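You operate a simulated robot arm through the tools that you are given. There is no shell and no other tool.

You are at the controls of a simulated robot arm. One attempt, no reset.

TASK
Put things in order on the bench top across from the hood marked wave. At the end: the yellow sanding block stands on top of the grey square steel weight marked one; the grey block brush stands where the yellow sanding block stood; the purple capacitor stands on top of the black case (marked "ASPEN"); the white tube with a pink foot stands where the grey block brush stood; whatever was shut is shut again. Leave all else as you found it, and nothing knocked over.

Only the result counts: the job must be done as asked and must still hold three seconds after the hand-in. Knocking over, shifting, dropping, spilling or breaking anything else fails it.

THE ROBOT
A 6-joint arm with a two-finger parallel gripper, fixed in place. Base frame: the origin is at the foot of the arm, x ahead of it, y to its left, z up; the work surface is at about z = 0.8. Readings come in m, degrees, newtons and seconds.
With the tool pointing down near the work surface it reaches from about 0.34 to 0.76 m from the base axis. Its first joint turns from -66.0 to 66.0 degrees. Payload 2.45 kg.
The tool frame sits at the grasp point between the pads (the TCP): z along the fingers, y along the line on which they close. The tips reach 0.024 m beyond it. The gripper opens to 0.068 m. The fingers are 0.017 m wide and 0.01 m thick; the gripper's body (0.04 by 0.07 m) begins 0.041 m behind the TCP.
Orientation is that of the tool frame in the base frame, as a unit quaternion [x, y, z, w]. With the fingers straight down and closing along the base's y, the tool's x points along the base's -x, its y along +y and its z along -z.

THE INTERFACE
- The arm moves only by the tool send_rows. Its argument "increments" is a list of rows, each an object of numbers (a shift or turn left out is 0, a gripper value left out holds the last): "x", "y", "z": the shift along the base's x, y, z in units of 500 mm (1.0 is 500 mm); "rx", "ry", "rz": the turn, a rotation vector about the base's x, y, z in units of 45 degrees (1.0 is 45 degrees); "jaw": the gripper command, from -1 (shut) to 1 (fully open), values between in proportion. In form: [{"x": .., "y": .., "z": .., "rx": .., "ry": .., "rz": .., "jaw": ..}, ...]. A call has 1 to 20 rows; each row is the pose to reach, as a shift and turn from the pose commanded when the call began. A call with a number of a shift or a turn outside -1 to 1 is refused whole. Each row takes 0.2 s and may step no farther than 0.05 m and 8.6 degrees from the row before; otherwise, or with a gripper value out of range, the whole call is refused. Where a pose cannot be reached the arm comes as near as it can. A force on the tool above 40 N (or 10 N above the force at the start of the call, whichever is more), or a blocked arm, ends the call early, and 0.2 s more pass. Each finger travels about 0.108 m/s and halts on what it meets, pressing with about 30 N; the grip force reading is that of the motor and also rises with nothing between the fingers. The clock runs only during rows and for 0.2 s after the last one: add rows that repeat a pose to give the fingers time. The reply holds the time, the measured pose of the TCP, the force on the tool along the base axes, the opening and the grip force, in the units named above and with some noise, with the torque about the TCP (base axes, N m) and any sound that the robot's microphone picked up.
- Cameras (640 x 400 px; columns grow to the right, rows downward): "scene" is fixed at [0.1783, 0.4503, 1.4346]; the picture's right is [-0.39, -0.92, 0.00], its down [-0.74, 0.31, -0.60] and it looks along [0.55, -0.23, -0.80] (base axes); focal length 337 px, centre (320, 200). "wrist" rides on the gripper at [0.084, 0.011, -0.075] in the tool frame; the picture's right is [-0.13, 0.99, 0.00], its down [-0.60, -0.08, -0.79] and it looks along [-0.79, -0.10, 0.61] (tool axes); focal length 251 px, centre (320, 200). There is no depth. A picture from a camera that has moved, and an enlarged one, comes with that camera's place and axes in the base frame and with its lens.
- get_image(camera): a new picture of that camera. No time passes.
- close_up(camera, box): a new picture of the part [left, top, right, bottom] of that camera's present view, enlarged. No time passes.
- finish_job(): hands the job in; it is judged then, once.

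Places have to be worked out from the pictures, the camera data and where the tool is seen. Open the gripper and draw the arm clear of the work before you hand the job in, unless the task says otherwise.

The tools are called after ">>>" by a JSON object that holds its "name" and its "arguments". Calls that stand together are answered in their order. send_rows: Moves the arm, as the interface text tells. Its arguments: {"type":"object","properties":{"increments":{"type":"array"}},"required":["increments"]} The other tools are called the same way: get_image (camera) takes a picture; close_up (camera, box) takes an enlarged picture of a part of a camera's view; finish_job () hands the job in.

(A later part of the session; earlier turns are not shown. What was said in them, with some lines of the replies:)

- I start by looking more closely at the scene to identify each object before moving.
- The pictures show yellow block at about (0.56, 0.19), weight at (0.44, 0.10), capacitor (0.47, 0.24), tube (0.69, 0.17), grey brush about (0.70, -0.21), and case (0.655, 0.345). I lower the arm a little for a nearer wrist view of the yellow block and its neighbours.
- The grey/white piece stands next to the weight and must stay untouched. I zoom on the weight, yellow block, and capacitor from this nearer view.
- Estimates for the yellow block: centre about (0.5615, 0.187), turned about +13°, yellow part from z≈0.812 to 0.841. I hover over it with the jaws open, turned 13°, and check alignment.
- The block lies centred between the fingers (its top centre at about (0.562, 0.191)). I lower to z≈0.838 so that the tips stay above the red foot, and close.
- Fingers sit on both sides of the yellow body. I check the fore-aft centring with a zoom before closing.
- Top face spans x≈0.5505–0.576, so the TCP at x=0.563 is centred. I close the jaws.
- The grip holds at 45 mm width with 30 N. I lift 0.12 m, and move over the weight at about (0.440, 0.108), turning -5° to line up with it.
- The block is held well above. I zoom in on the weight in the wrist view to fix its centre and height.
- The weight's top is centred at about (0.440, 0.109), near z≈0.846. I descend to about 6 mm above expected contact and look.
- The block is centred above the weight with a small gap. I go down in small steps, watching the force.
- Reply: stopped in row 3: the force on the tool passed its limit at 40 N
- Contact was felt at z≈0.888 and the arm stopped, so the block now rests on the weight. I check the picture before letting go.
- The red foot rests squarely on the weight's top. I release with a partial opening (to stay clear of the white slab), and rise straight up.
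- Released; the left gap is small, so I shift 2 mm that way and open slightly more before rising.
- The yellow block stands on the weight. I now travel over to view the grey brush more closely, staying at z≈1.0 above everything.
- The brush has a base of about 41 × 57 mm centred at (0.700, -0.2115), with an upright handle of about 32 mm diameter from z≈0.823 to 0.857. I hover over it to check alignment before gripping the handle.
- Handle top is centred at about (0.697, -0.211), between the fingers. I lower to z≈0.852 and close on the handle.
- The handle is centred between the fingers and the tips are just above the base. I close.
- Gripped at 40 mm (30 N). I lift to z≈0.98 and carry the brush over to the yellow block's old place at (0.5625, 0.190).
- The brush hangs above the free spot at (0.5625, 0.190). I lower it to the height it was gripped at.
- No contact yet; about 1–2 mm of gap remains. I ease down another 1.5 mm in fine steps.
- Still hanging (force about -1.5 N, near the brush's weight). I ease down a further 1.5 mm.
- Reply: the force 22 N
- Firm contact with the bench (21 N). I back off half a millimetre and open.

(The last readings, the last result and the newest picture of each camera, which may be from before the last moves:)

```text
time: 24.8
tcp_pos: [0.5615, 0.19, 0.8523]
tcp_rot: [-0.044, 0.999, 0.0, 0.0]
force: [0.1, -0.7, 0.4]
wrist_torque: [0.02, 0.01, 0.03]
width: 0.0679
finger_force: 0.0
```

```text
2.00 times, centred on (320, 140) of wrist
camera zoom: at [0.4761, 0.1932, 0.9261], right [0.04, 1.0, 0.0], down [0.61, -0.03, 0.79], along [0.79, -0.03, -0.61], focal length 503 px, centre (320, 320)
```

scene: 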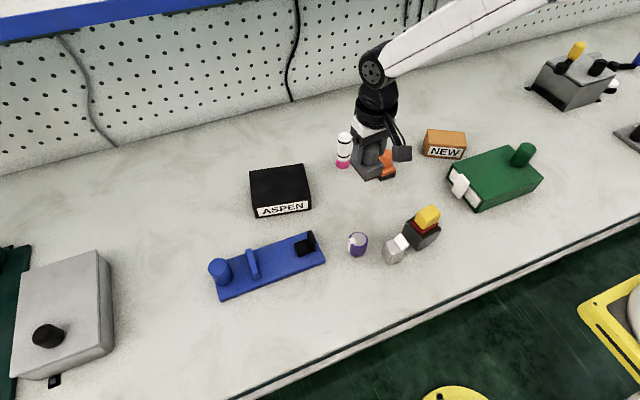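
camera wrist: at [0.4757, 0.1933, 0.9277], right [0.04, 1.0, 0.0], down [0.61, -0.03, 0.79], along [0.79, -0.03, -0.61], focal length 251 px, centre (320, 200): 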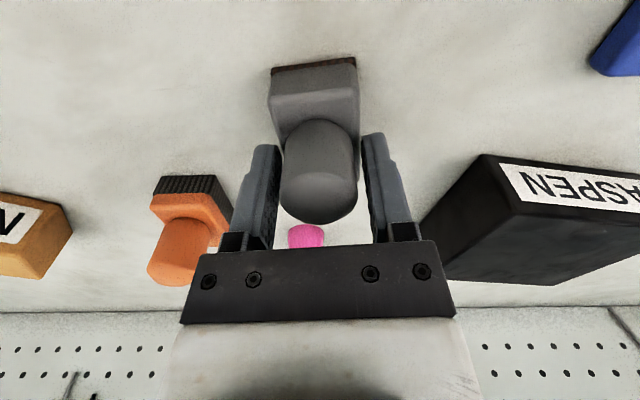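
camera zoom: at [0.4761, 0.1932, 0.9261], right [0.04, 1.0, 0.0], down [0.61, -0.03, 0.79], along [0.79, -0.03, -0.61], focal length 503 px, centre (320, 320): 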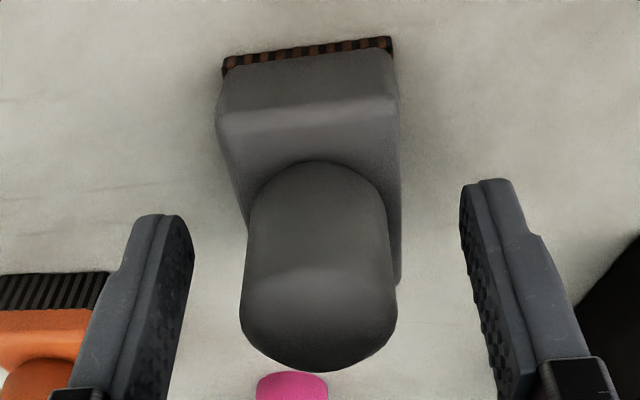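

The brush stands on its own. I rise straight up and look ahead at the tube.

>>> {"name": "send_rows", "arguments": {"increments": [{"z": 0.03, "jaw": 1}, {"z": 0.1}, {"z": 0.18}, {"z": 0.26}, {"z": 0.26}]}}

>>> {"name": "get_image", "arguments": {"camera": "wrist"}}

>>> {"name": "close_up", "arguments": {"camera": "wrist", "box": [250, 110, 390, 240]}}

>>> {"name": "close_up", "arguments": {"camera": "scene", "box": [310, 120, 410, 220]}}

```text
time: 25.9
tcp_pos: [0.5607, 0.187, 0.9822]
tcp_rot: [-0.043, 0.999, 0.001, 0.0]
force: [-1.1, 0.8, 0.0]
wrist_torque: [0.01, -0.01, 0.0]
width: 0.0679
finger_force: 0.2
```

```text
taken
camera wrist: at [0.475, 0.1921, 1.0562], right [0.04, 1.0, 0.0], down [0.61, -0.03, 0.79], along [0.79, -0.03, -0.61], focal length 251 px, centre (320, 200)
```

wrist: 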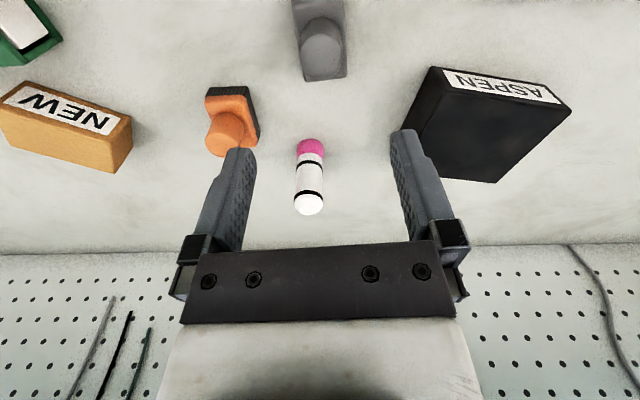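

```text
3.08 times, centred on (320, 175) of wrist
camera zoom: at [0.475, 0.1921, 1.0562], right [0.04, 1.0, 0.0], down [0.61, -0.03, 0.79], along [0.79, -0.03, -0.61], focal length 774 px, centre (320, 277)
```

zoom: 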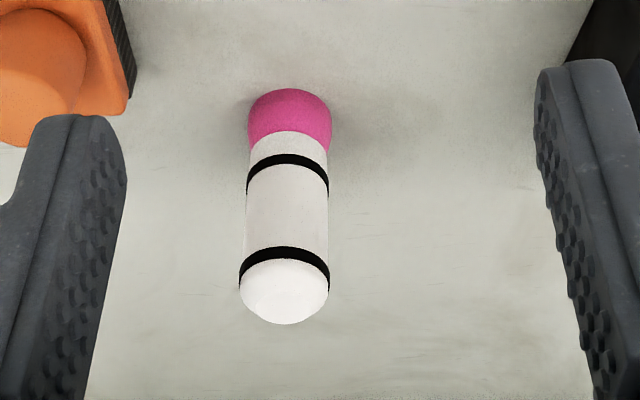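

```text
4.00 times, centred on (360, 170) of scene
camera zoom: at [0.1783, 0.4503, 1.4346], right [-0.39, -0.92, 0.0], down [-0.74, 0.31, -0.6], along [0.55, -0.23, -0.8], focal length 1346 px, centre (160, 320)
```

zoom: 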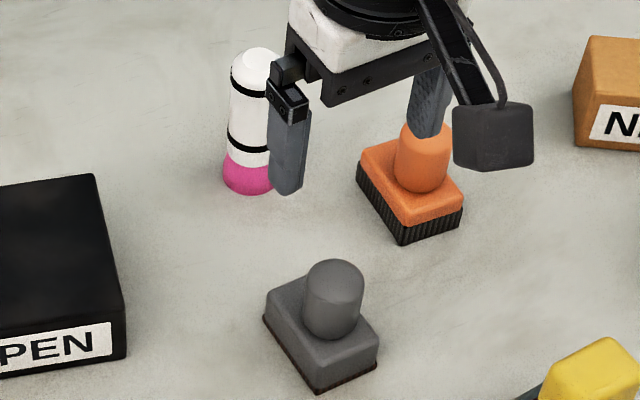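

Tube: centre about (0.696, 0.170), top near z≈0.895, and diameter about 35 mm. I move over it at z≈0.98, then check alignment.

>>> {"name": "send_rows", "arguments": {"increments": [{"x": 0.09, "y": -0.012, "jaw": 1}, {"x": 0.18, "y": -0.024}, {"x": 0.26, "y": -0.037}, {"x": 0.269, "y": -0.037}, {"x": 0.269, "y": -0.037}]}}

>>> {"name": "get_image", "arguments": {"camera": "wrist"}}

>>> {"name": "close_up", "arguments": {"camera": "wrist", "box": [230, 20, 410, 150]}}

>>> {"name": "close_up", "arguments": {"camera": "scene", "box": [310, 90, 430, 190]}}

```text
time: 27.1
tcp_pos: [0.6954, 0.1718, 0.9817]
tcp_rot: [-0.043, 0.999, 0.0, -0.001]
force: [0.2, 0.0, -0.1]
wrist_torque: [-0.01, 0.01, 0.03]
width: 0.0678
finger_force: 0.1
```

```text
taken
camera wrist: at [0.6106, 0.1748, 1.0568], right [0.04, 1.0, 0.0], down [0.61, -0.03, 0.79], along [0.79, -0.03, -0.61], focal length 251 px, centre (320, 200)
```

wrist: 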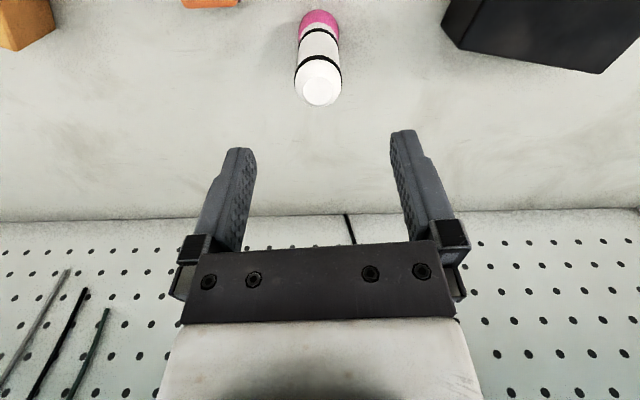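

```text
3.08 times, centred on (320, 85) of wrist
camera zoom: at [0.6106, 0.1748, 1.0568], right [0.04, 1.0, 0.0], down [0.61, -0.03, 0.79], along [0.79, -0.03, -0.61], focal length 774 px, centre (320, 554)
```

zoom: 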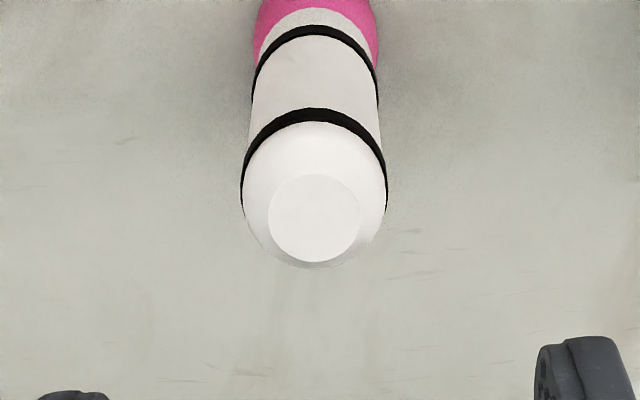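

```text
4.00 times, centred on (370, 140) of scene
camera zoom: at [0.1784, 0.4503, 1.4346], right [-0.39, -0.92, 0.0], down [-0.74, 0.31, -0.6], along [0.55, -0.23, -0.8], focal length 1346 px, centre (120, 440)
```

zoom: 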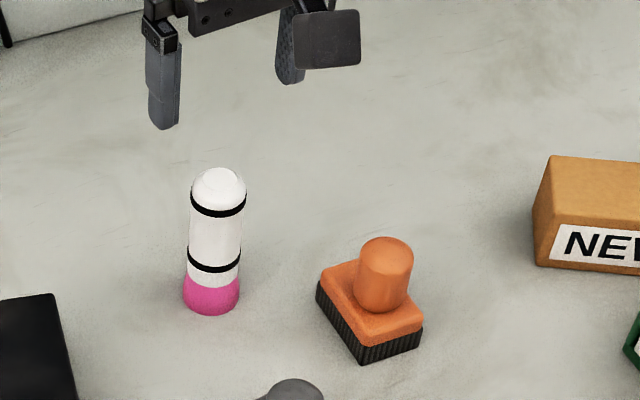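

Top disc is centred at about (0.698, 0.170), top at z≈0.90. I nudge across and descend to z≈0.872, which keeps the gripper body above the tube top.

>>> {"name": "send_rows", "arguments": {"increments": [{"x": 0.004, "y": -0.003, "z": -0.06, "jaw": 1}, {"x": 0.004, "y": -0.003, "z": -0.12}, {"x": 0.004, "y": -0.003, "z": -0.18}, {"x": 0.004, "y": -0.003, "z": -0.21}, {"x": 0.004, "y": -0.003, "z": -0.218}, {"x": 0.004, "y": -0.003, "z": -0.218}]}}

>>> {"name": "close_up", "arguments": {"camera": "wrist", "box": [210, 60, 430, 240]}}

>>> {"name": "close_up", "arguments": {"camera": "scene", "box": [310, 100, 430, 190]}}

```text
time: 28.6
tcp_pos: [0.699, 0.1712, 0.8731]
tcp_rot: [-0.044, 0.999, 0.001, 0.001]
force: [-0.6, -0.1, -1.0]
wrist_torque: [-0.02, -0.02, 0.02]
width: 0.0682
finger_force: 0.1
```

```text
2.22 times, centred on (320, 150) of wrist
camera zoom: at [0.6126, 0.1731, 0.9469], right [0.04, 1.0, 0.0], down [0.61, -0.03, 0.79], along [0.79, -0.03, -0.61], focal length 559 px, centre (320, 311)
```

zoom: 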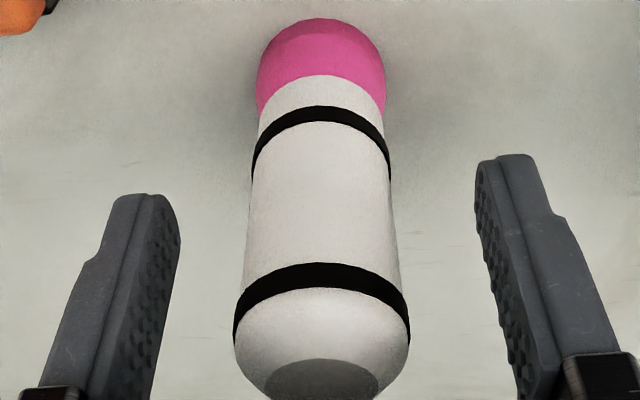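

```text
4.44 times, centred on (370, 145) of scene
camera zoom: at [0.1783, 0.4503, 1.4346], right [-0.39, -0.92, 0.0], down [-0.74, 0.31, -0.6], along [0.55, -0.23, -0.8], focal length 1496 px, centre (98, 444)
```

zoom: 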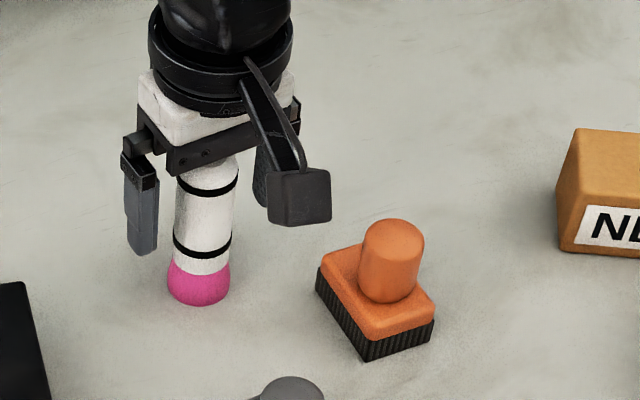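

The tube is well centred between the fingers. I close on it.

>>> {"name": "send_rows", "arguments": {"increments": [{"jaw": 0.3}, {"jaw": 0.05}, {"jaw": -1}, {"jaw": -1}, {"jaw": -1}]}}

>>> {"name": "close_up", "arguments": {"camera": "wrist", "box": [210, 60, 430, 240]}}

```text
time: 29.8
tcp_pos: [0.697, 0.169, 0.8731]
tcp_rot: [-0.044, 0.999, 0.0, 0.0]
force: [-0.4, -0.5, -0.4]
wrist_torque: [0.01, -0.03, 0.01]
width: 0.0312
finger_force: 30.2
```

```text
2.22 times, centred on (320, 150) of wrist
camera zoom: at [0.6126, 0.173, 0.947], right [0.04, 1.0, 0.0], down [0.61, -0.03, 0.79], along [0.79, -0.03, -0.61], focal length 559 px, centre (320, 311)
```

zoom: 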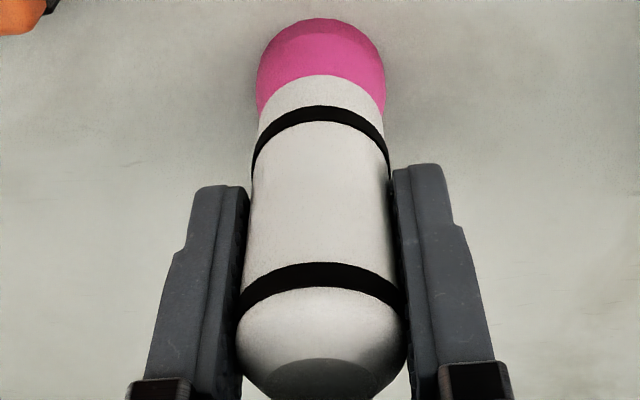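

Gripped at 31 mm. I lift to z≈0.983 and carry it along x≈0.70 to the grey brush's old place at (0.700, -0.2105).

>>> {"name": "send_rows", "arguments": {"increments": [{"z": 0.03, "jaw": -1}, {"z": 0.1}, {"z": 0.17}, {"z": 0.22}, {"y": -0.05, "z": 0.22}, {"y": -0.13, "z": 0.22}, {"y": -0.21, "z": 0.22}, {"x": 0.001, "y": -0.29, "z": 0.22}, {"x": 0.002, "y": -0.37, "z": 0.22}, {"x": 0.003, "y": -0.45, "z": 0.22}, {"x": 0.004, "y": -0.53, "z": 0.22}, {"x": 0.004, "y": -0.61, "z": 0.22}, {"x": 0.004, "y": -0.68, "z": 0.22}, {"x": 0.004, "y": -0.73, "z": 0.22}, {"x": 0.004, "y": -0.76, "z": 0.22}, {"x": 0.004, "y": -0.76, "z": 0.22}]}}

>>> {"name": "get_image", "arguments": {"camera": "wrist"}}

>>> {"name": "get_image", "arguments": {"camera": "scene"}}

```text
time: 33.1
tcp_pos: [0.6975, -0.2119, 0.9836]
tcp_rot: [-0.043, 0.999, 0.0, 0.0]
force: [-0.3, 0.1, -0.4]
wrist_torque: [0.0, -0.02, 0.01]
width: 0.031
finger_force: 30.0
```

```text
taken
camera wrist: at [0.6124, -0.2078, 1.057], right [0.04, 1.0, 0.0], down [0.61, -0.03, 0.79], along [0.79, -0.03, -0.61], focal length 251 px, centre (320, 200)
```

wrist: 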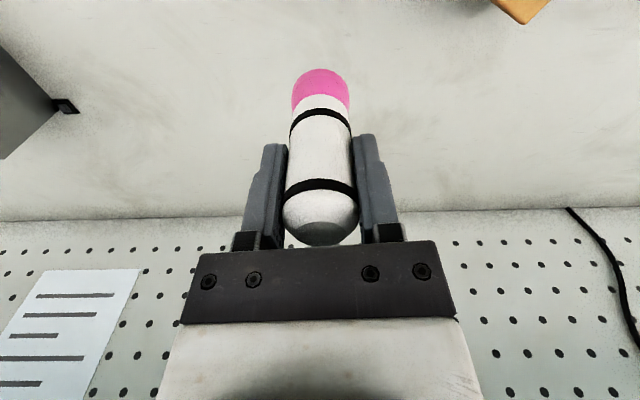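

```text
taken
```

scene: 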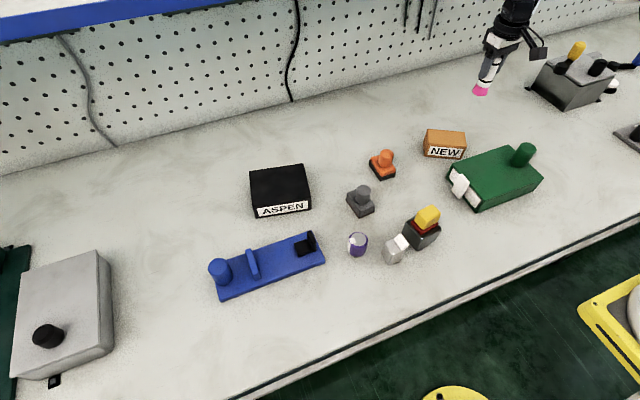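

Above the target at (0.6975, -0.212). I lower to about 3 mm above the gripped height first.

>>> {"name": "send_rows", "arguments": {"increments": [{"x": 0.003, "y": 0.002, "z": -0.08, "jaw": -1}, {"x": 0.003, "y": 0.002, "z": -0.15}, {"x": 0.003, "y": 0.002, "z": -0.195}, {"x": 0.003, "y": 0.002, "z": -0.21}, {"x": 0.003, "y": 0.002, "z": -0.216}, {"x": 0.003, "y": 0.002, "z": -0.218}, {"x": 0.003, "y": 0.002, "z": -0.218}]}}

>>> {"name": "close_up", "arguments": {"camera": "wrist", "box": [210, 40, 430, 240]}}

>>> {"name": "close_up", "arguments": {"camera": "scene", "box": [410, 60, 530, 160]}}

```text
time: 34.8
tcp_pos: [0.701, -0.2082, 0.8741]
tcp_rot: [-0.044, 0.999, 0.0, 0.0]
force: [0.3, -0.3, -0.2]
wrist_torque: [-0.04, 0.02, 0.02]
width: 0.0313
finger_force: 30.9
```

```text
2.00 times, centred on (320, 140) of wrist
camera zoom: at [0.6157, -0.2055, 0.9478], right [0.04, 1.0, 0.0], down [0.61, -0.03, 0.79], along [0.79, -0.03, -0.61], focal length 503 px, centre (320, 320)
```

zoom: 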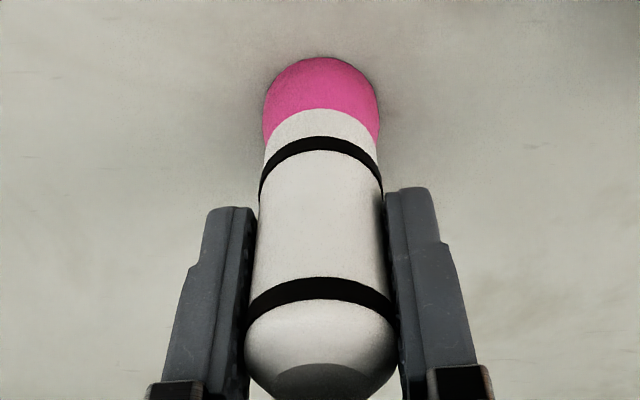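

```text
4.00 times, centred on (470, 110) of scene
camera zoom: at [0.1784, 0.4503, 1.4346], right [-0.39, -0.92, 0.0], down [-0.74, 0.31, -0.6], along [0.55, -0.23, -0.8], focal length 1346 px, centre (-280, 560)
```

zoom: 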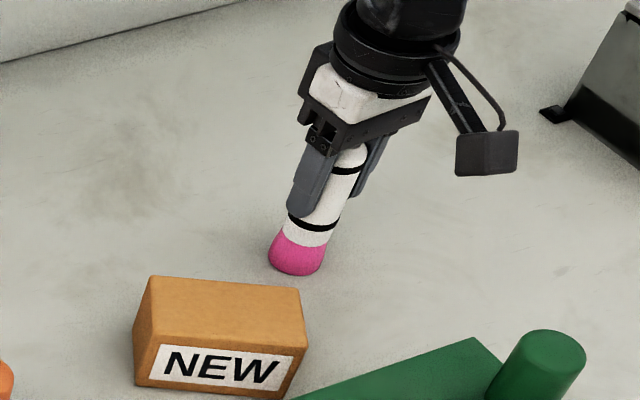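

Just above the bench at (0.700, -0.209). I ease down in half-millimetre steps until contact.

>>> {"name": "send_rows", "arguments": {"increments": [{"z": -0.001, "jaw": -1}, {"z": -0.002}, {"z": -0.003}, {"z": -0.003}]}}

```text
time: 35.8
tcp_pos: [0.7011, -0.21, 0.8732]
tcp_rot: [-0.044, 0.999, 0.0, 0.001]
force: [-1.0, -0.1, 4.6]
wrist_torque: [0.02, 0.09, 0.02]
width: 0.0311
finger_force: 29.9
```

Light contact (4.6 N). I open the gripper.

>>> {"name": "send_rows", "arguments": {"increments": [{"jaw": -0.05}, {"jaw": 0.2}, {"jaw": 1}, {"jaw": 1}, {"jaw": 1}]}}

>>> {"name": "close_up", "arguments": {"camera": "wrist", "box": [210, 40, 430, 240]}}

```text
time: 37.0
tcp_pos: [0.7011, -0.2095, 0.8734]
tcp_rot: [-0.043, 0.999, 0.0, 0.0]
force: [-0.1, -0.5, -0.4]
wrist_torque: [0.03, -0.04, -0.01]
width: 0.0683
finger_force: 0.1
```

```text
2.00 times, centred on (320, 140) of wrist
camera zoom: at [0.6152, -0.2059, 0.9463], right [0.04, 1.0, 0.0], down [0.61, -0.03, 0.79], along [0.79, -0.03, -0.61], focal length 503 px, centre (320, 320)
```

zoom: 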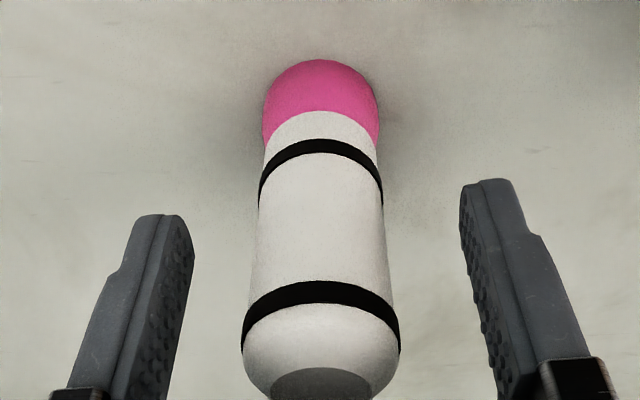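

The tube stands free. I rise to z≈1.0 and travel to a viewpoint behind the capacitor.

>>> {"name": "send_rows", "arguments": {"increments": [{"z": 0.04, "jaw": 1}, {"z": 0.12}, {"z": 0.2}, {"z": 0.26}, {"x": -0.03, "y": 0.04, "z": 0.26}, {"x": -0.08, "y": 0.112, "z": 0.26}, {"x": -0.13, "y": 0.185, "z": 0.26}, {"x": -0.18, "y": 0.257, "z": 0.26}, {"x": -0.23, "y": 0.33, "z": 0.26}, {"x": -0.28, "y": 0.402, "z": 0.26}, {"x": -0.33, "y": 0.475, "z": 0.26}, {"x": -0.38, "y": 0.547, "z": 0.26}, {"x": -0.43, "y": 0.62, "z": 0.26}, {"x": -0.48, "y": 0.692, "z": 0.26}, {"x": -0.53, "y": 0.765, "z": 0.26}, {"x": -0.58, "y": 0.837, "z": 0.26}, {"x": -0.62, "y": 0.9, "z": 0.26}, {"x": -0.62, "y": 0.9, "z": 0.2}, {"x": -0.62, "y": 0.9, "z": 0.16}, {"x": -0.62, "y": 0.9, "z": 0.16}]}}

>>> {"name": "get_image", "arguments": {"camera": "wrist"}}

>>> {"name": "get_image", "arguments": {"camera": "scene"}}

```text
time: 41.1
tcp_pos: [0.3924, 0.2405, 0.9503]
tcp_rot: [-0.044, 0.999, 0.0, 0.0]
force: [0.8, 1.1, -0.1]
wrist_torque: [-0.03, 0.01, 0.0]
width: 0.0681
finger_force: 0.0
```

```text
taken
camera wrist: at [0.3058, 0.2438, 1.0252], right [0.04, 1.0, 0.0], down [0.61, -0.03, 0.79], along [0.79, -0.03, -0.61], focal length 251 px, centre (320, 200)
```

wrist: 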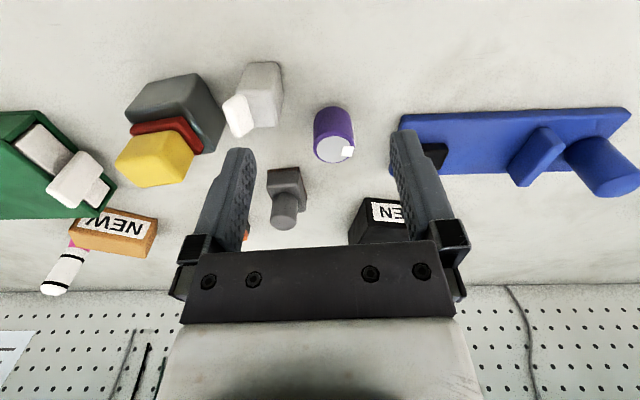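

```text
taken
```

scene: 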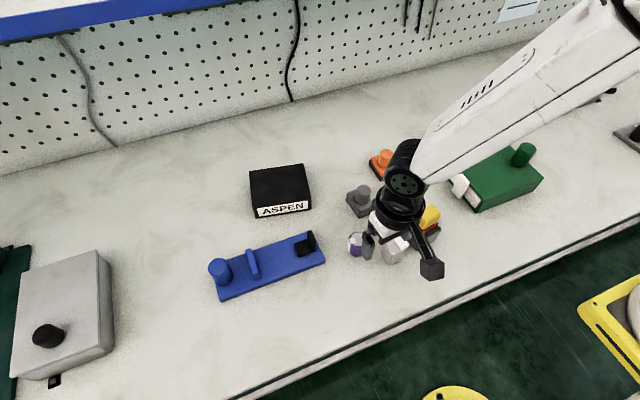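

>>> {"name": "close_up", "arguments": {"camera": "wrist", "box": [210, 50, 430, 190]}}

>>> {"name": "close_up", "arguments": {"camera": "wrist", "box": [290, 90, 390, 180]}}

```text
2.86 times, centred on (320, 120) of wrist
camera zoom: at [0.3058, 0.2438, 1.0252], right [0.04, 1.0, 0.0], down [0.61, -0.03, 0.79], along [0.79, -0.03, -0.61], focal length 718 px, centre (320, 429)
```

zoom: 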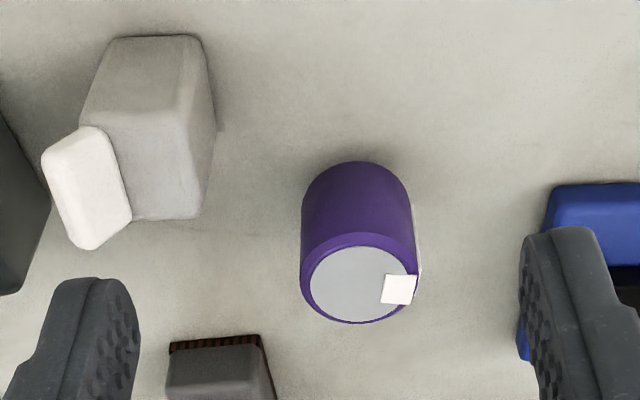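

```text
4.44 times, centred on (340, 135) of wrist
camera zoom: at [0.3058, 0.2438, 1.0252], right [0.04, 1.0, 0.0], down [0.61, -0.03, 0.79], along [0.79, -0.03, -0.61], focal length 1118 px, centre (231, 489)
```

zoom: 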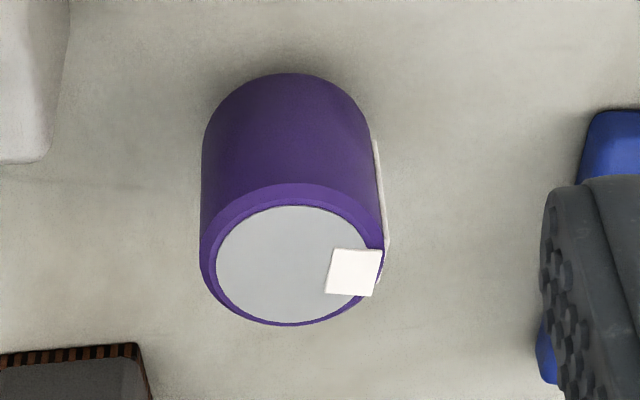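

The capacitor is at about (0.4665, 0.249), diameter about 39 mm, top z≈0.838, with a white strip on its +y side. I hover above it with the fingers at yaw 0, which keeps clear of the grey/white block and the blue fixture, and recheck.

>>> {"name": "send_rows", "arguments": {"increments": [{"x": 0.08, "y": 0.009, "z": -0.03, "rz": -0.06, "jaw": 1}, {"x": 0.151, "y": 0.0174, "z": -0.07, "rz": -0.111}, {"x": 0.151, "y": 0.0174, "z": -0.1, "rz": -0.111}, {"x": 0.151, "y": 0.0174, "z": -0.1, "rz": -0.111}]}}

>>> {"name": "get_image", "arguments": {"camera": "wrist"}}

>>> {"name": "close_up", "arguments": {"camera": "wrist", "box": [230, 20, 410, 150]}}

>>> {"name": "close_up", "arguments": {"camera": "scene", "box": [300, 190, 440, 290]}}

```text
time: 42.1
tcp_pos: [0.4665, 0.2497, 0.9034]
tcp_rot: [0.0, 1.0, 0.0, 0.001]
force: [0.3, -0.2, -0.1]
wrist_torque: [0.02, 0.0, 0.03]
width: 0.0682
finger_force: 0.1
```

```text
taken
camera wrist: at [0.382, 0.2607, 0.9768], right [0.13, 0.99, 0.0], down [0.6, -0.08, 0.79], along [0.79, -0.1, -0.61], focal length 251 px, centre (320, 200)
```

wrist: 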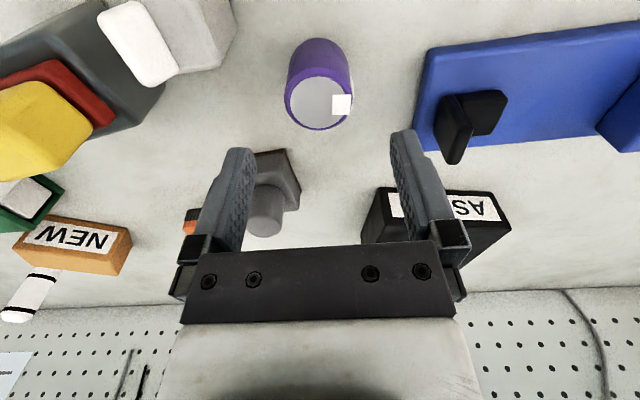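

```text
3.08 times, centred on (320, 85) of wrist
camera zoom: at [0.382, 0.2607, 0.9768], right [0.13, 0.99, 0.0], down [0.6, -0.08, 0.79], along [0.79, -0.1, -0.61], focal length 774 px, centre (320, 554)
```

zoom: 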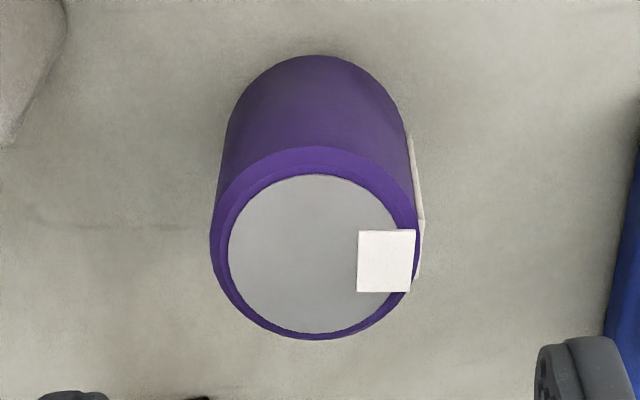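

```text
4.00 times, centred on (370, 240) of scene
camera zoom: at [0.1784, 0.4503, 1.4346], right [-0.39, -0.92, 0.0], down [-0.74, 0.31, -0.6], along [0.55, -0.23, -0.8], focal length 1346 px, centre (120, 40)
```

zoom: 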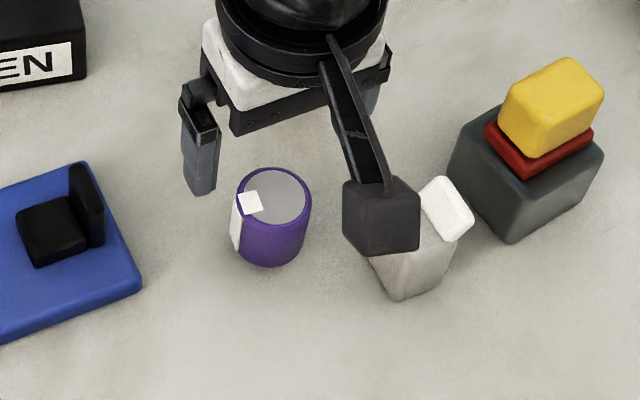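

The capacitor's centre reads about (0.4645, 0.249), so the hand is aligned. I descend to z≈0.830.

>>> {"name": "send_rows", "arguments": {"increments": [{"x": -0.003, "y": -0.001, "z": -0.06, "jaw": 1}, {"x": -0.003, "y": -0.001, "z": -0.115}, {"x": -0.003, "y": -0.001, "z": -0.138}, {"x": -0.003, "y": -0.001, "z": -0.142}, {"x": -0.003, "y": -0.001, "z": -0.142}]}}

>>> {"name": "close_up", "arguments": {"camera": "wrist", "box": [210, 60, 430, 240]}}

>>> {"name": "close_up", "arguments": {"camera": "scene", "box": [300, 190, 440, 290]}}

```text
time: 43.4
tcp_pos: [0.4646, 0.2492, 0.8309]
tcp_rot: [0.0, 1.0, 0.0, 0.0]
force: [0.1, 0.0, -0.8]
wrist_torque: [-0.03, -0.04, 0.02]
width: 0.068
finger_force: 0.0
```

```text
2.22 times, centred on (320, 150) of wrist
camera zoom: at [0.3792, 0.2599, 0.9051], right [0.13, 0.99, 0.0], down [0.6, -0.08, 0.79], along [0.79, -0.1, -0.61], focal length 559 px, centre (320, 311)
```

zoom: 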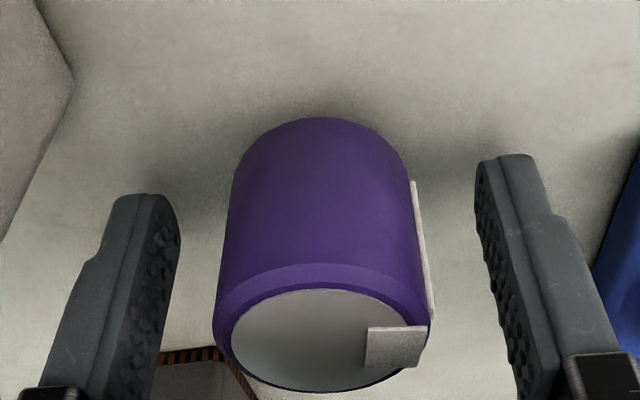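

```text
4.00 times, centred on (370, 240) of scene
camera zoom: at [0.1783, 0.4503, 1.4346], right [-0.39, -0.92, 0.0], down [-0.74, 0.31, -0.6], along [0.55, -0.23, -0.8], focal length 1346 px, centre (120, 40)
```

zoom: 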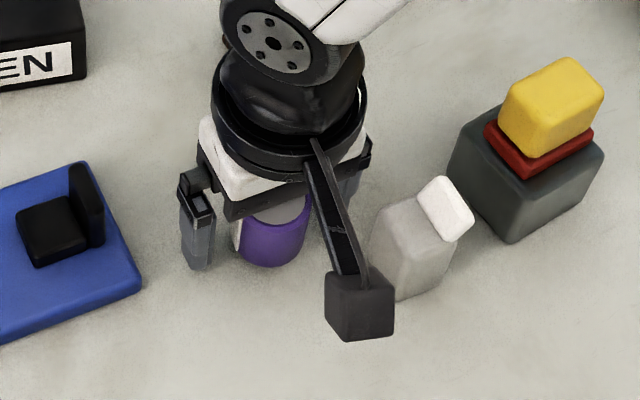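

The fingers straddle the capacitor; both cameras place its centre within about 2 mm of the hand. I close on it.

>>> {"name": "send_rows", "arguments": {"increments": [{"jaw": 0.4}, {"jaw": 0.2}, {"jaw": -1}, {"jaw": -1}, {"jaw": -1}]}}

>>> {"name": "close_up", "arguments": {"camera": "wrist", "box": [210, 60, 430, 240]}}

```text
time: 44.5
tcp_pos: [0.4643, 0.2498, 0.832]
tcp_rot: [0.0, 1.0, 0.001, 0.0]
force: [0.1, -1.4, 0.1]
wrist_torque: [-0.03, -0.02, 0.02]
width: 0.0367
finger_force: 29.9
```

```text
2.22 times, centred on (320, 150) of wrist
camera zoom: at [0.3792, 0.2599, 0.9053], right [0.13, 0.99, 0.0], down [0.6, -0.08, 0.79], along [0.79, -0.1, -0.61], focal length 559 px, centre (320, 311)
```

zoom: 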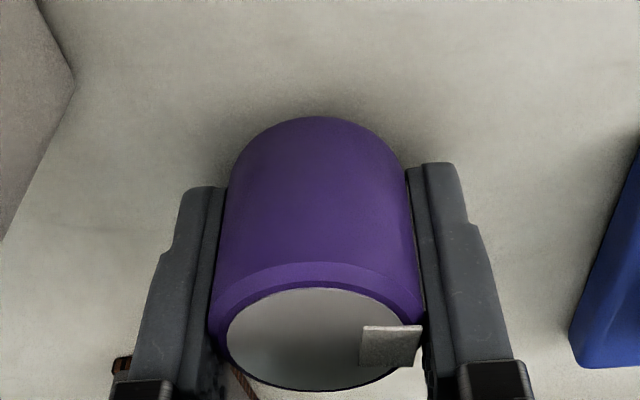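

Held at 36.7 mm. I lift slowly to z≈0.96, then move part-way toward the case to look at its top.

>>> {"name": "send_rows", "arguments": {"increments": [{"z": 0.02, "jaw": -1}, {"z": 0.08}, {"z": 0.16}, {"z": 0.24}, {"z": 0.27}, {"x": 0.05, "y": 0.05, "z": 0.27}, {"x": 0.1, "y": 0.1, "z": 0.27}, {"x": 0.1, "y": 0.1, "z": 0.27}]}}

>>> {"name": "get_image", "arguments": {"camera": "wrist"}}

>>> {"name": "get_image", "arguments": {"camera": "scene"}}

>>> {"name": "close_up", "arguments": {"camera": "wrist", "box": [330, 100, 530, 240]}}

>>> {"name": "close_up", "arguments": {"camera": "scene", "box": [220, 140, 340, 240]}}

```text
time: 46.4
tcp_pos: [0.5143, 0.2977, 0.9688]
tcp_rot: [0.0, 1.0, 0.0, 0.0]
force: [-0.1, 0.1, -0.8]
wrist_torque: [-0.01, -0.01, 0.0]
width: 0.0367
finger_force: 30.2
```

```text
taken
camera wrist: at [0.4293, 0.309, 1.0404], right [0.13, 0.99, 0.0], down [0.6, -0.08, 0.79], along [0.79, -0.1, -0.61], focal length 251 px, centre (320, 200)
```

wrist: 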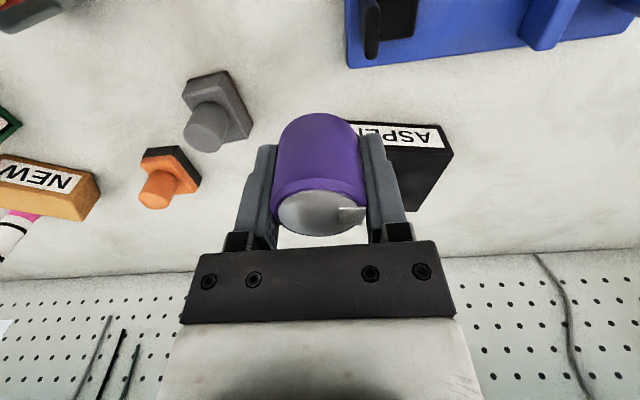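

```text
taken
```

scene: 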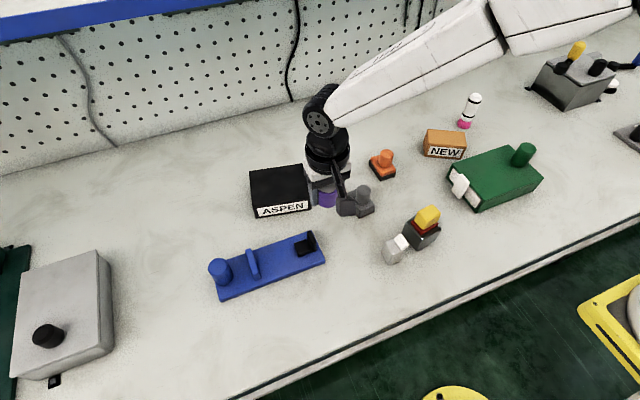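

```text
2.86 times, centred on (430, 170) of wrist
camera zoom: at [0.4293, 0.309, 1.0404], right [0.13, 0.99, 0.0], down [0.6, -0.08, 0.79], along [0.79, -0.1, -0.61], focal length 718 px, centre (6, 286)
```

zoom: 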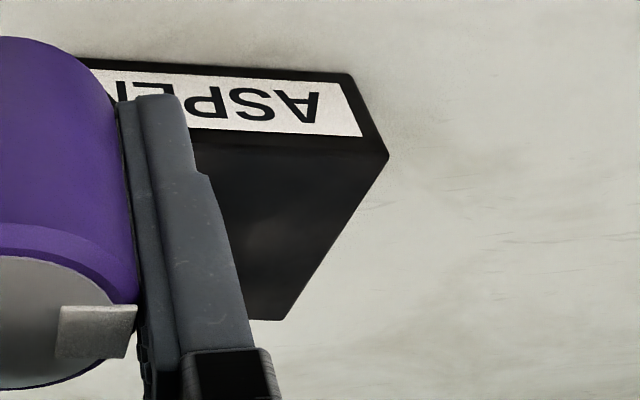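

```text
4.00 times, centred on (280, 190) of scene
camera zoom: at [0.1784, 0.4503, 1.4346], right [-0.39, -0.92, 0.0], down [-0.74, 0.31, -0.6], along [0.55, -0.23, -0.8], focal length 1346 px, centre (480, 240)
```

zoom: 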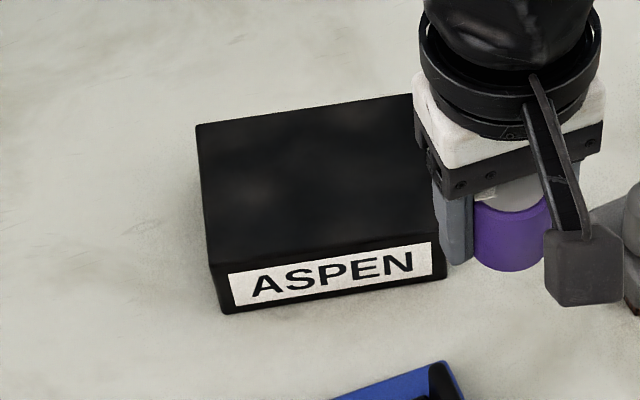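

The case top is at z≈0.847, with its centre near (0.657, 0.350). I move the capacitor over (0.652, 0.347) and check from above.

>>> {"name": "send_rows", "arguments": {"increments": [{"x": 0.08, "y": 0.03, "jaw": -1}, {"x": 0.16, "y": 0.058}, {"x": 0.24, "y": 0.086}, {"x": 0.277, "y": 0.098}, {"x": 0.277, "y": 0.098}]}}

>>> {"name": "get_image", "arguments": {"camera": "wrist"}}

>>> {"name": "close_up", "arguments": {"camera": "scene", "box": [220, 110, 360, 230]}}

```text
time: 47.5
tcp_pos: [0.6537, 0.3487, 0.9653]
tcp_rot: [0.0, 1.0, 0.001, -0.001]
force: [-0.4, -0.6, -0.5]
wrist_torque: [-0.04, -0.01, 0.0]
width: 0.0366
finger_force: 29.7
```

```text
taken
camera wrist: at [0.568, 0.3584, 1.0397], right [0.13, 0.99, 0.0], down [0.6, -0.08, 0.79], along [0.79, -0.1, -0.61], focal length 251 px, centre (320, 200)
```

wrist: 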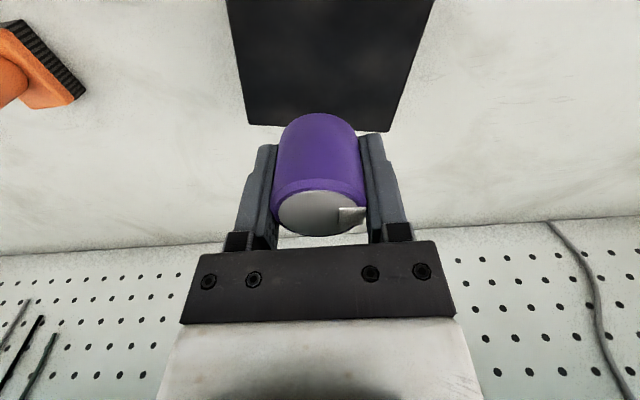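

```text
3.33 times, centred on (290, 170) of scene
camera zoom: at [0.1784, 0.4503, 1.4346], right [-0.39, -0.92, 0.0], down [-0.74, 0.31, -0.6], along [0.55, -0.23, -0.8], focal length 1122 px, centre (420, 300)
```

zoom: 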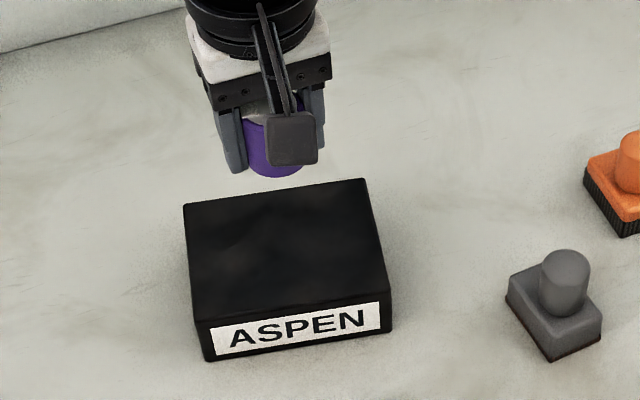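

The far edge of the case gives centre (0.657, 0.349); the capacitor is over it. I lower to about 6 mm above expected contact.

>>> {"name": "send_rows", "arguments": {"increments": [{"z": -0.06, "jaw": -1}, {"z": -0.11}, {"z": -0.145}, {"z": -0.16}, {"z": -0.16}]}}

>>> {"name": "get_image", "arguments": {"camera": "wrist"}}

>>> {"name": "close_up", "arguments": {"camera": "scene", "box": [220, 120, 340, 220]}}

```text
time: 48.8
tcp_pos: [0.6545, 0.348, 0.8867]
tcp_rot: [0.0, 1.0, 0.001, 0.001]
force: [0.4, 0.0, -1.3]
wrist_torque: [-0.02, 0.02, 0.02]
width: 0.0366
finger_force: 29.1
```

```text
taken
camera wrist: at [0.5693, 0.3596, 0.9613], right [0.13, 0.99, 0.0], down [0.6, -0.08, 0.79], along [0.79, -0.1, -0.61], focal length 251 px, centre (320, 200)
```

wrist: 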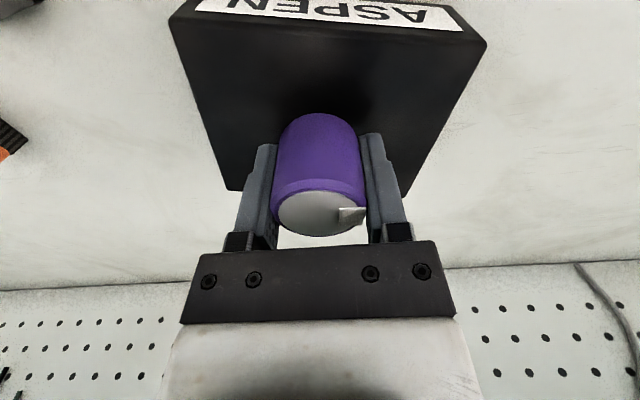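

```text
4.00 times, centred on (280, 170) of scene
camera zoom: at [0.1784, 0.4503, 1.4346], right [-0.39, -0.92, 0.0], down [-0.74, 0.31, -0.6], along [0.55, -0.23, -0.8], focal length 1346 px, centre (480, 320)
```

zoom: 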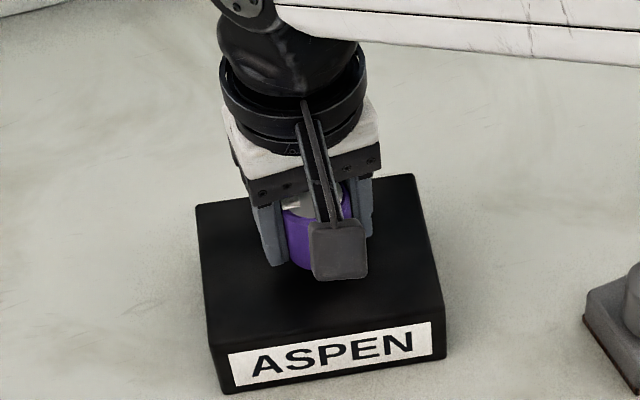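

Still about 8 mm to go. I lower 4 mm in 1 mm steps and check the force.

>>> {"name": "send_rows", "arguments": {"increments": [{"z": -0.003, "jaw": -1}, {"z": -0.006}, {"z": -0.008}, {"z": -0.008}]}}

```text
time: 49.8
tcp_pos: [0.6535, 0.3479, 0.8823]
tcp_rot: [0.0, 1.0, 0.0, 0.001]
force: [-0.7, -0.1, -0.5]
wrist_torque: [-0.02, -0.05, -0.02]
width: 0.037
finger_force: 29.5
```

No contact yet at z≈0.882. I continue down in 0.5 mm steps.

>>> {"name": "send_rows", "arguments": {"increments": [{"z": -0.001, "jaw": -1}, {"z": -0.002}, {"z": -0.003}, {"z": -0.004}, {"z": -0.004}]}}

```text
time: 51.0
tcp_pos: [0.6547, 0.348, 0.8818]
tcp_rot: [0.0, 1.0, 0.001, 0.001]
force: [-1.2, -0.6, 6.4]
wrist_torque: [-0.07, 0.08, 0.02]
width: 0.0367
finger_force: 30.1
```

Contact at 6.4 N: the capacitor rests on the case. I check the picture quickly and then open.

>>> {"name": "send_rows", "arguments": {"increments": [{"jaw": 0.12}, {"jaw": 0.3}, {"jaw": 1}, {"jaw": 1}, {"jaw": 1}]}}

>>> {"name": "get_image", "arguments": {"camera": "wrist"}}

>>> {"name": "close_up", "arguments": {"camera": "scene", "box": [220, 120, 340, 220]}}

```text
time: 52.1
tcp_pos: [0.6542, 0.3477, 0.8808]
tcp_rot: [0.0, 1.0, 0.0, 0.001]
force: [0.4, -0.1, -0.3]
wrist_torque: [-0.01, 0.02, 0.03]
width: 0.0681
finger_force: 0.2
```

```text
taken
camera wrist: at [0.5687, 0.359, 0.9546], right [0.13, 0.99, 0.0], down [0.6, -0.08, 0.79], along [0.79, -0.1, -0.61], focal length 251 px, centre (320, 200)
```

wrist: 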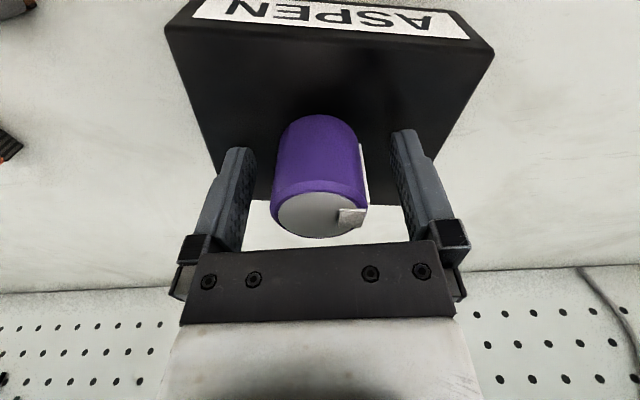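

```text
4.00 times, centred on (280, 170) of scene
camera zoom: at [0.1783, 0.4503, 1.4346], right [-0.39, -0.92, 0.0], down [-0.74, 0.31, -0.6], along [0.55, -0.23, -0.8], focal length 1346 px, centre (480, 320)
```

zoom: 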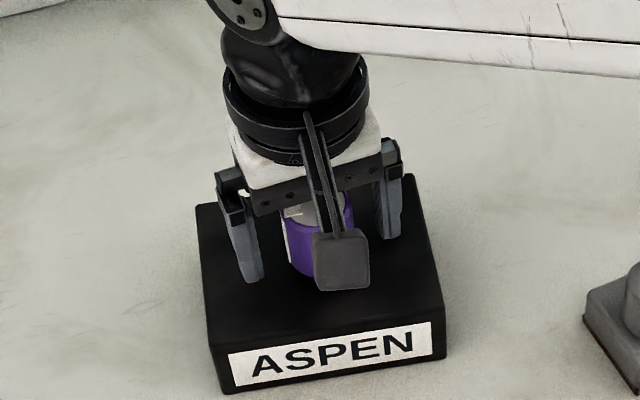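

Released and the capacitor stands upright. I rise straight up, then draw back to the starting area so the scene camera can see everything.

>>> {"name": "send_rows", "arguments": {"increments": [{"z": 0.03, "jaw": 1}, {"z": 0.1}, {"z": 0.18}, {"z": 0.26}, {"z": 0.34}, {"x": -0.06, "y": -0.06, "z": 0.36}, {"x": -0.12, "y": -0.12, "z": 0.38}, {"x": -0.18, "y": -0.18, "z": 0.4}, {"x": -0.24, "y": -0.24, "z": 0.4}, {"x": -0.3, "y": -0.3, "z": 0.4}, {"x": -0.36, "y": -0.36, "z": 0.4}, {"x": -0.4, "y": -0.42, "z": 0.4}, {"x": -0.42, "y": -0.5, "z": 0.4}, {"x": -0.42, "y": -0.59, "z": 0.4}, {"x": -0.42, "y": -0.68, "z": 0.4}, {"x": -0.42, "y": -0.68, "z": 0.4}]}}

>>> {"name": "get_image", "arguments": {"camera": "scene"}}

>>> {"name": "get_image", "arguments": {"camera": "wrist"}}

>>> {"name": "close_up", "arguments": {"camera": "scene", "box": [220, 90, 500, 290]}}

```text
time: 55.5
tcp_pos: [0.4439, 0.0075, 1.0773]
tcp_rot: [-0.002, 1.0, 0.0, 0.001]
force: [-0.4, 0.2, -1.0]
wrist_torque: [0.01, -0.02, -0.02]
width: 0.0679
finger_force: 0.0
```

```text
taken
```

scene: 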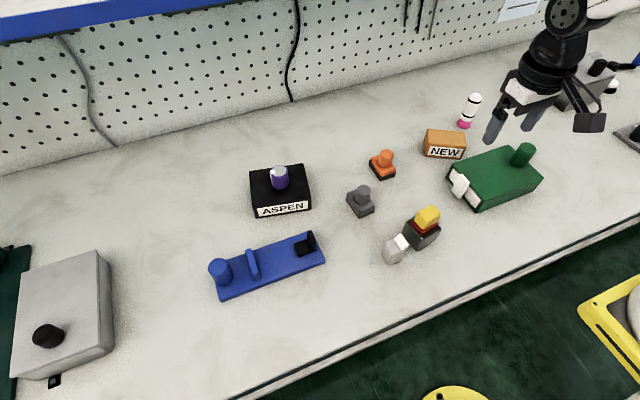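

```text
taken
camera wrist: at [0.358, 0.0187, 1.1526], right [0.13, 0.99, 0.0], down [0.6, -0.08, 0.79], along [0.79, -0.1, -0.61], focal length 251 px, centre (320, 200)
```

wrist: 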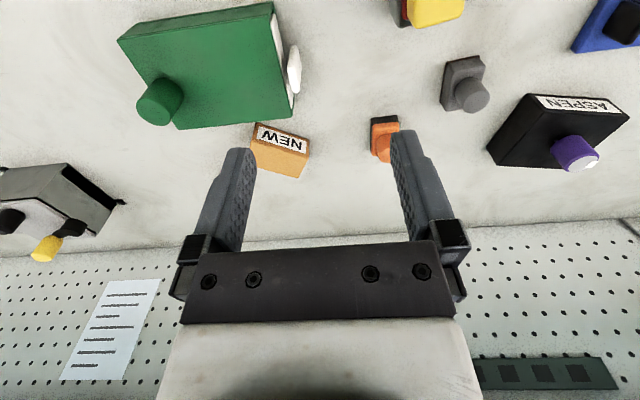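

```text
2.00 times, centred on (360, 190) of scene
camera zoom: at [0.1784, 0.4503, 1.4346], right [-0.39, -0.92, 0.0], down [-0.74, 0.31, -0.6], along [0.55, -0.23, -0.8], focal length 673 px, centre (240, 220)
```

zoom: 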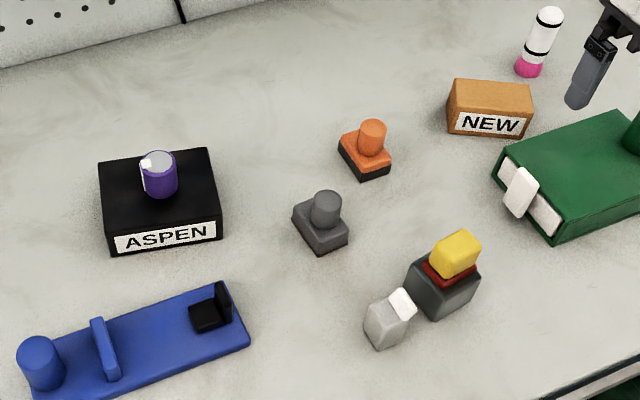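

All pieces look right. I compare the weight/grey block area and the others against the first pictures before handing in.

>>> {"name": "close_up", "arguments": {"camera": "scene", "box": [320, 190, 480, 290]}}

>>> {"name": "close_up", "arguments": {"camera": "scene", "box": [200, 110, 480, 310]}}

>>> {"name": "close_up", "arguments": {"camera": "scene", "box": [420, 70, 520, 150]}}

```text
4.00 times, centred on (400, 240) of scene
camera zoom: at [0.1784, 0.4503, 1.4346], right [-0.39, -0.92, 0.0], down [-0.74, 0.31, -0.6], along [0.55, -0.23, -0.8], focal length 1346 px, centre (0, 40)
```

zoom: 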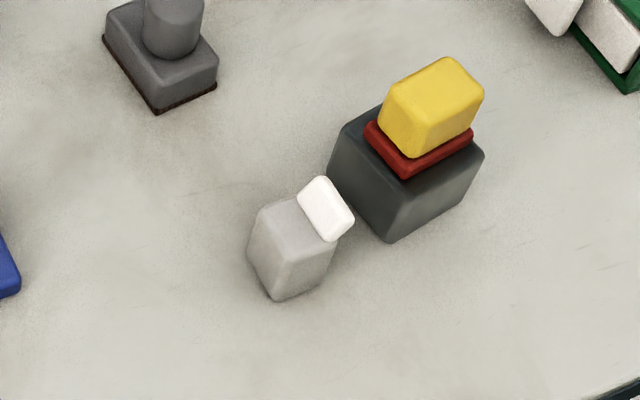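

```text
2.00 times, centred on (340, 210) of scene
camera zoom: at [0.1784, 0.4503, 1.4346], right [-0.39, -0.92, 0.0], down [-0.74, 0.31, -0.6], along [0.55, -0.23, -0.8], focal length 673 px, centre (280, 180)
```

zoom: 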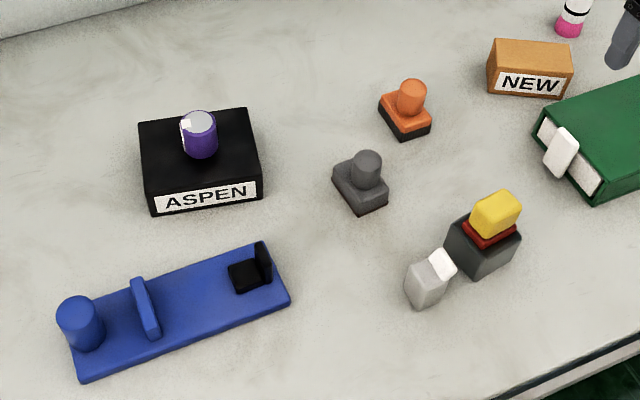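

```text
5.00 times, centred on (470, 110) of scene
camera zoom: at [0.1784, 0.4503, 1.4346], right [-0.39, -0.92, 0.0], down [-0.74, 0.31, -0.6], along [0.55, -0.23, -0.8], focal length 1683 px, centre (-430, 650)
```

zoom: 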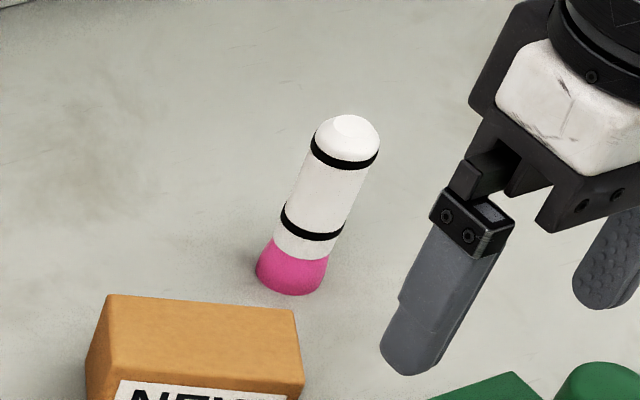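

The weight, grey/white block, case and other fixtures sit at the same pixels as at the start. The four pieces stand upright in their places, nothing was opened, and the gripper is open and clear, so I hand in.

>>> {"name": "finish_job", "arguments": {}}

```text
The job is handed in.
```

I moved all four pieces and handed the job in. In the last pictures each one was standing upright. The hand-in reply gave no verdict.

| Piece | Where it stands now |
|---|---|
| Yellow sanding block | On top of the grey weight marked ONE |
| Grey block brush | Where the yellow sanding block stood, within a few millimetres |
| White tube with pink foot | Where the grey block brush stood, within a few millimetres |
| Purple capacitor | On top of the black ASPEN case, near its centre |

I opened nothing, so there was nothing to shut again. The weight, the grey and white block beside it, the ASPEN case, the orange brush, the NEW box and the blue and green pieces all look unmoved from the first pictures. While I was setting the yellow block down, the arm stopped on its 40 N force limit, but the weight did not shift. I left the gripper open and drew the arm back clear of the bench.
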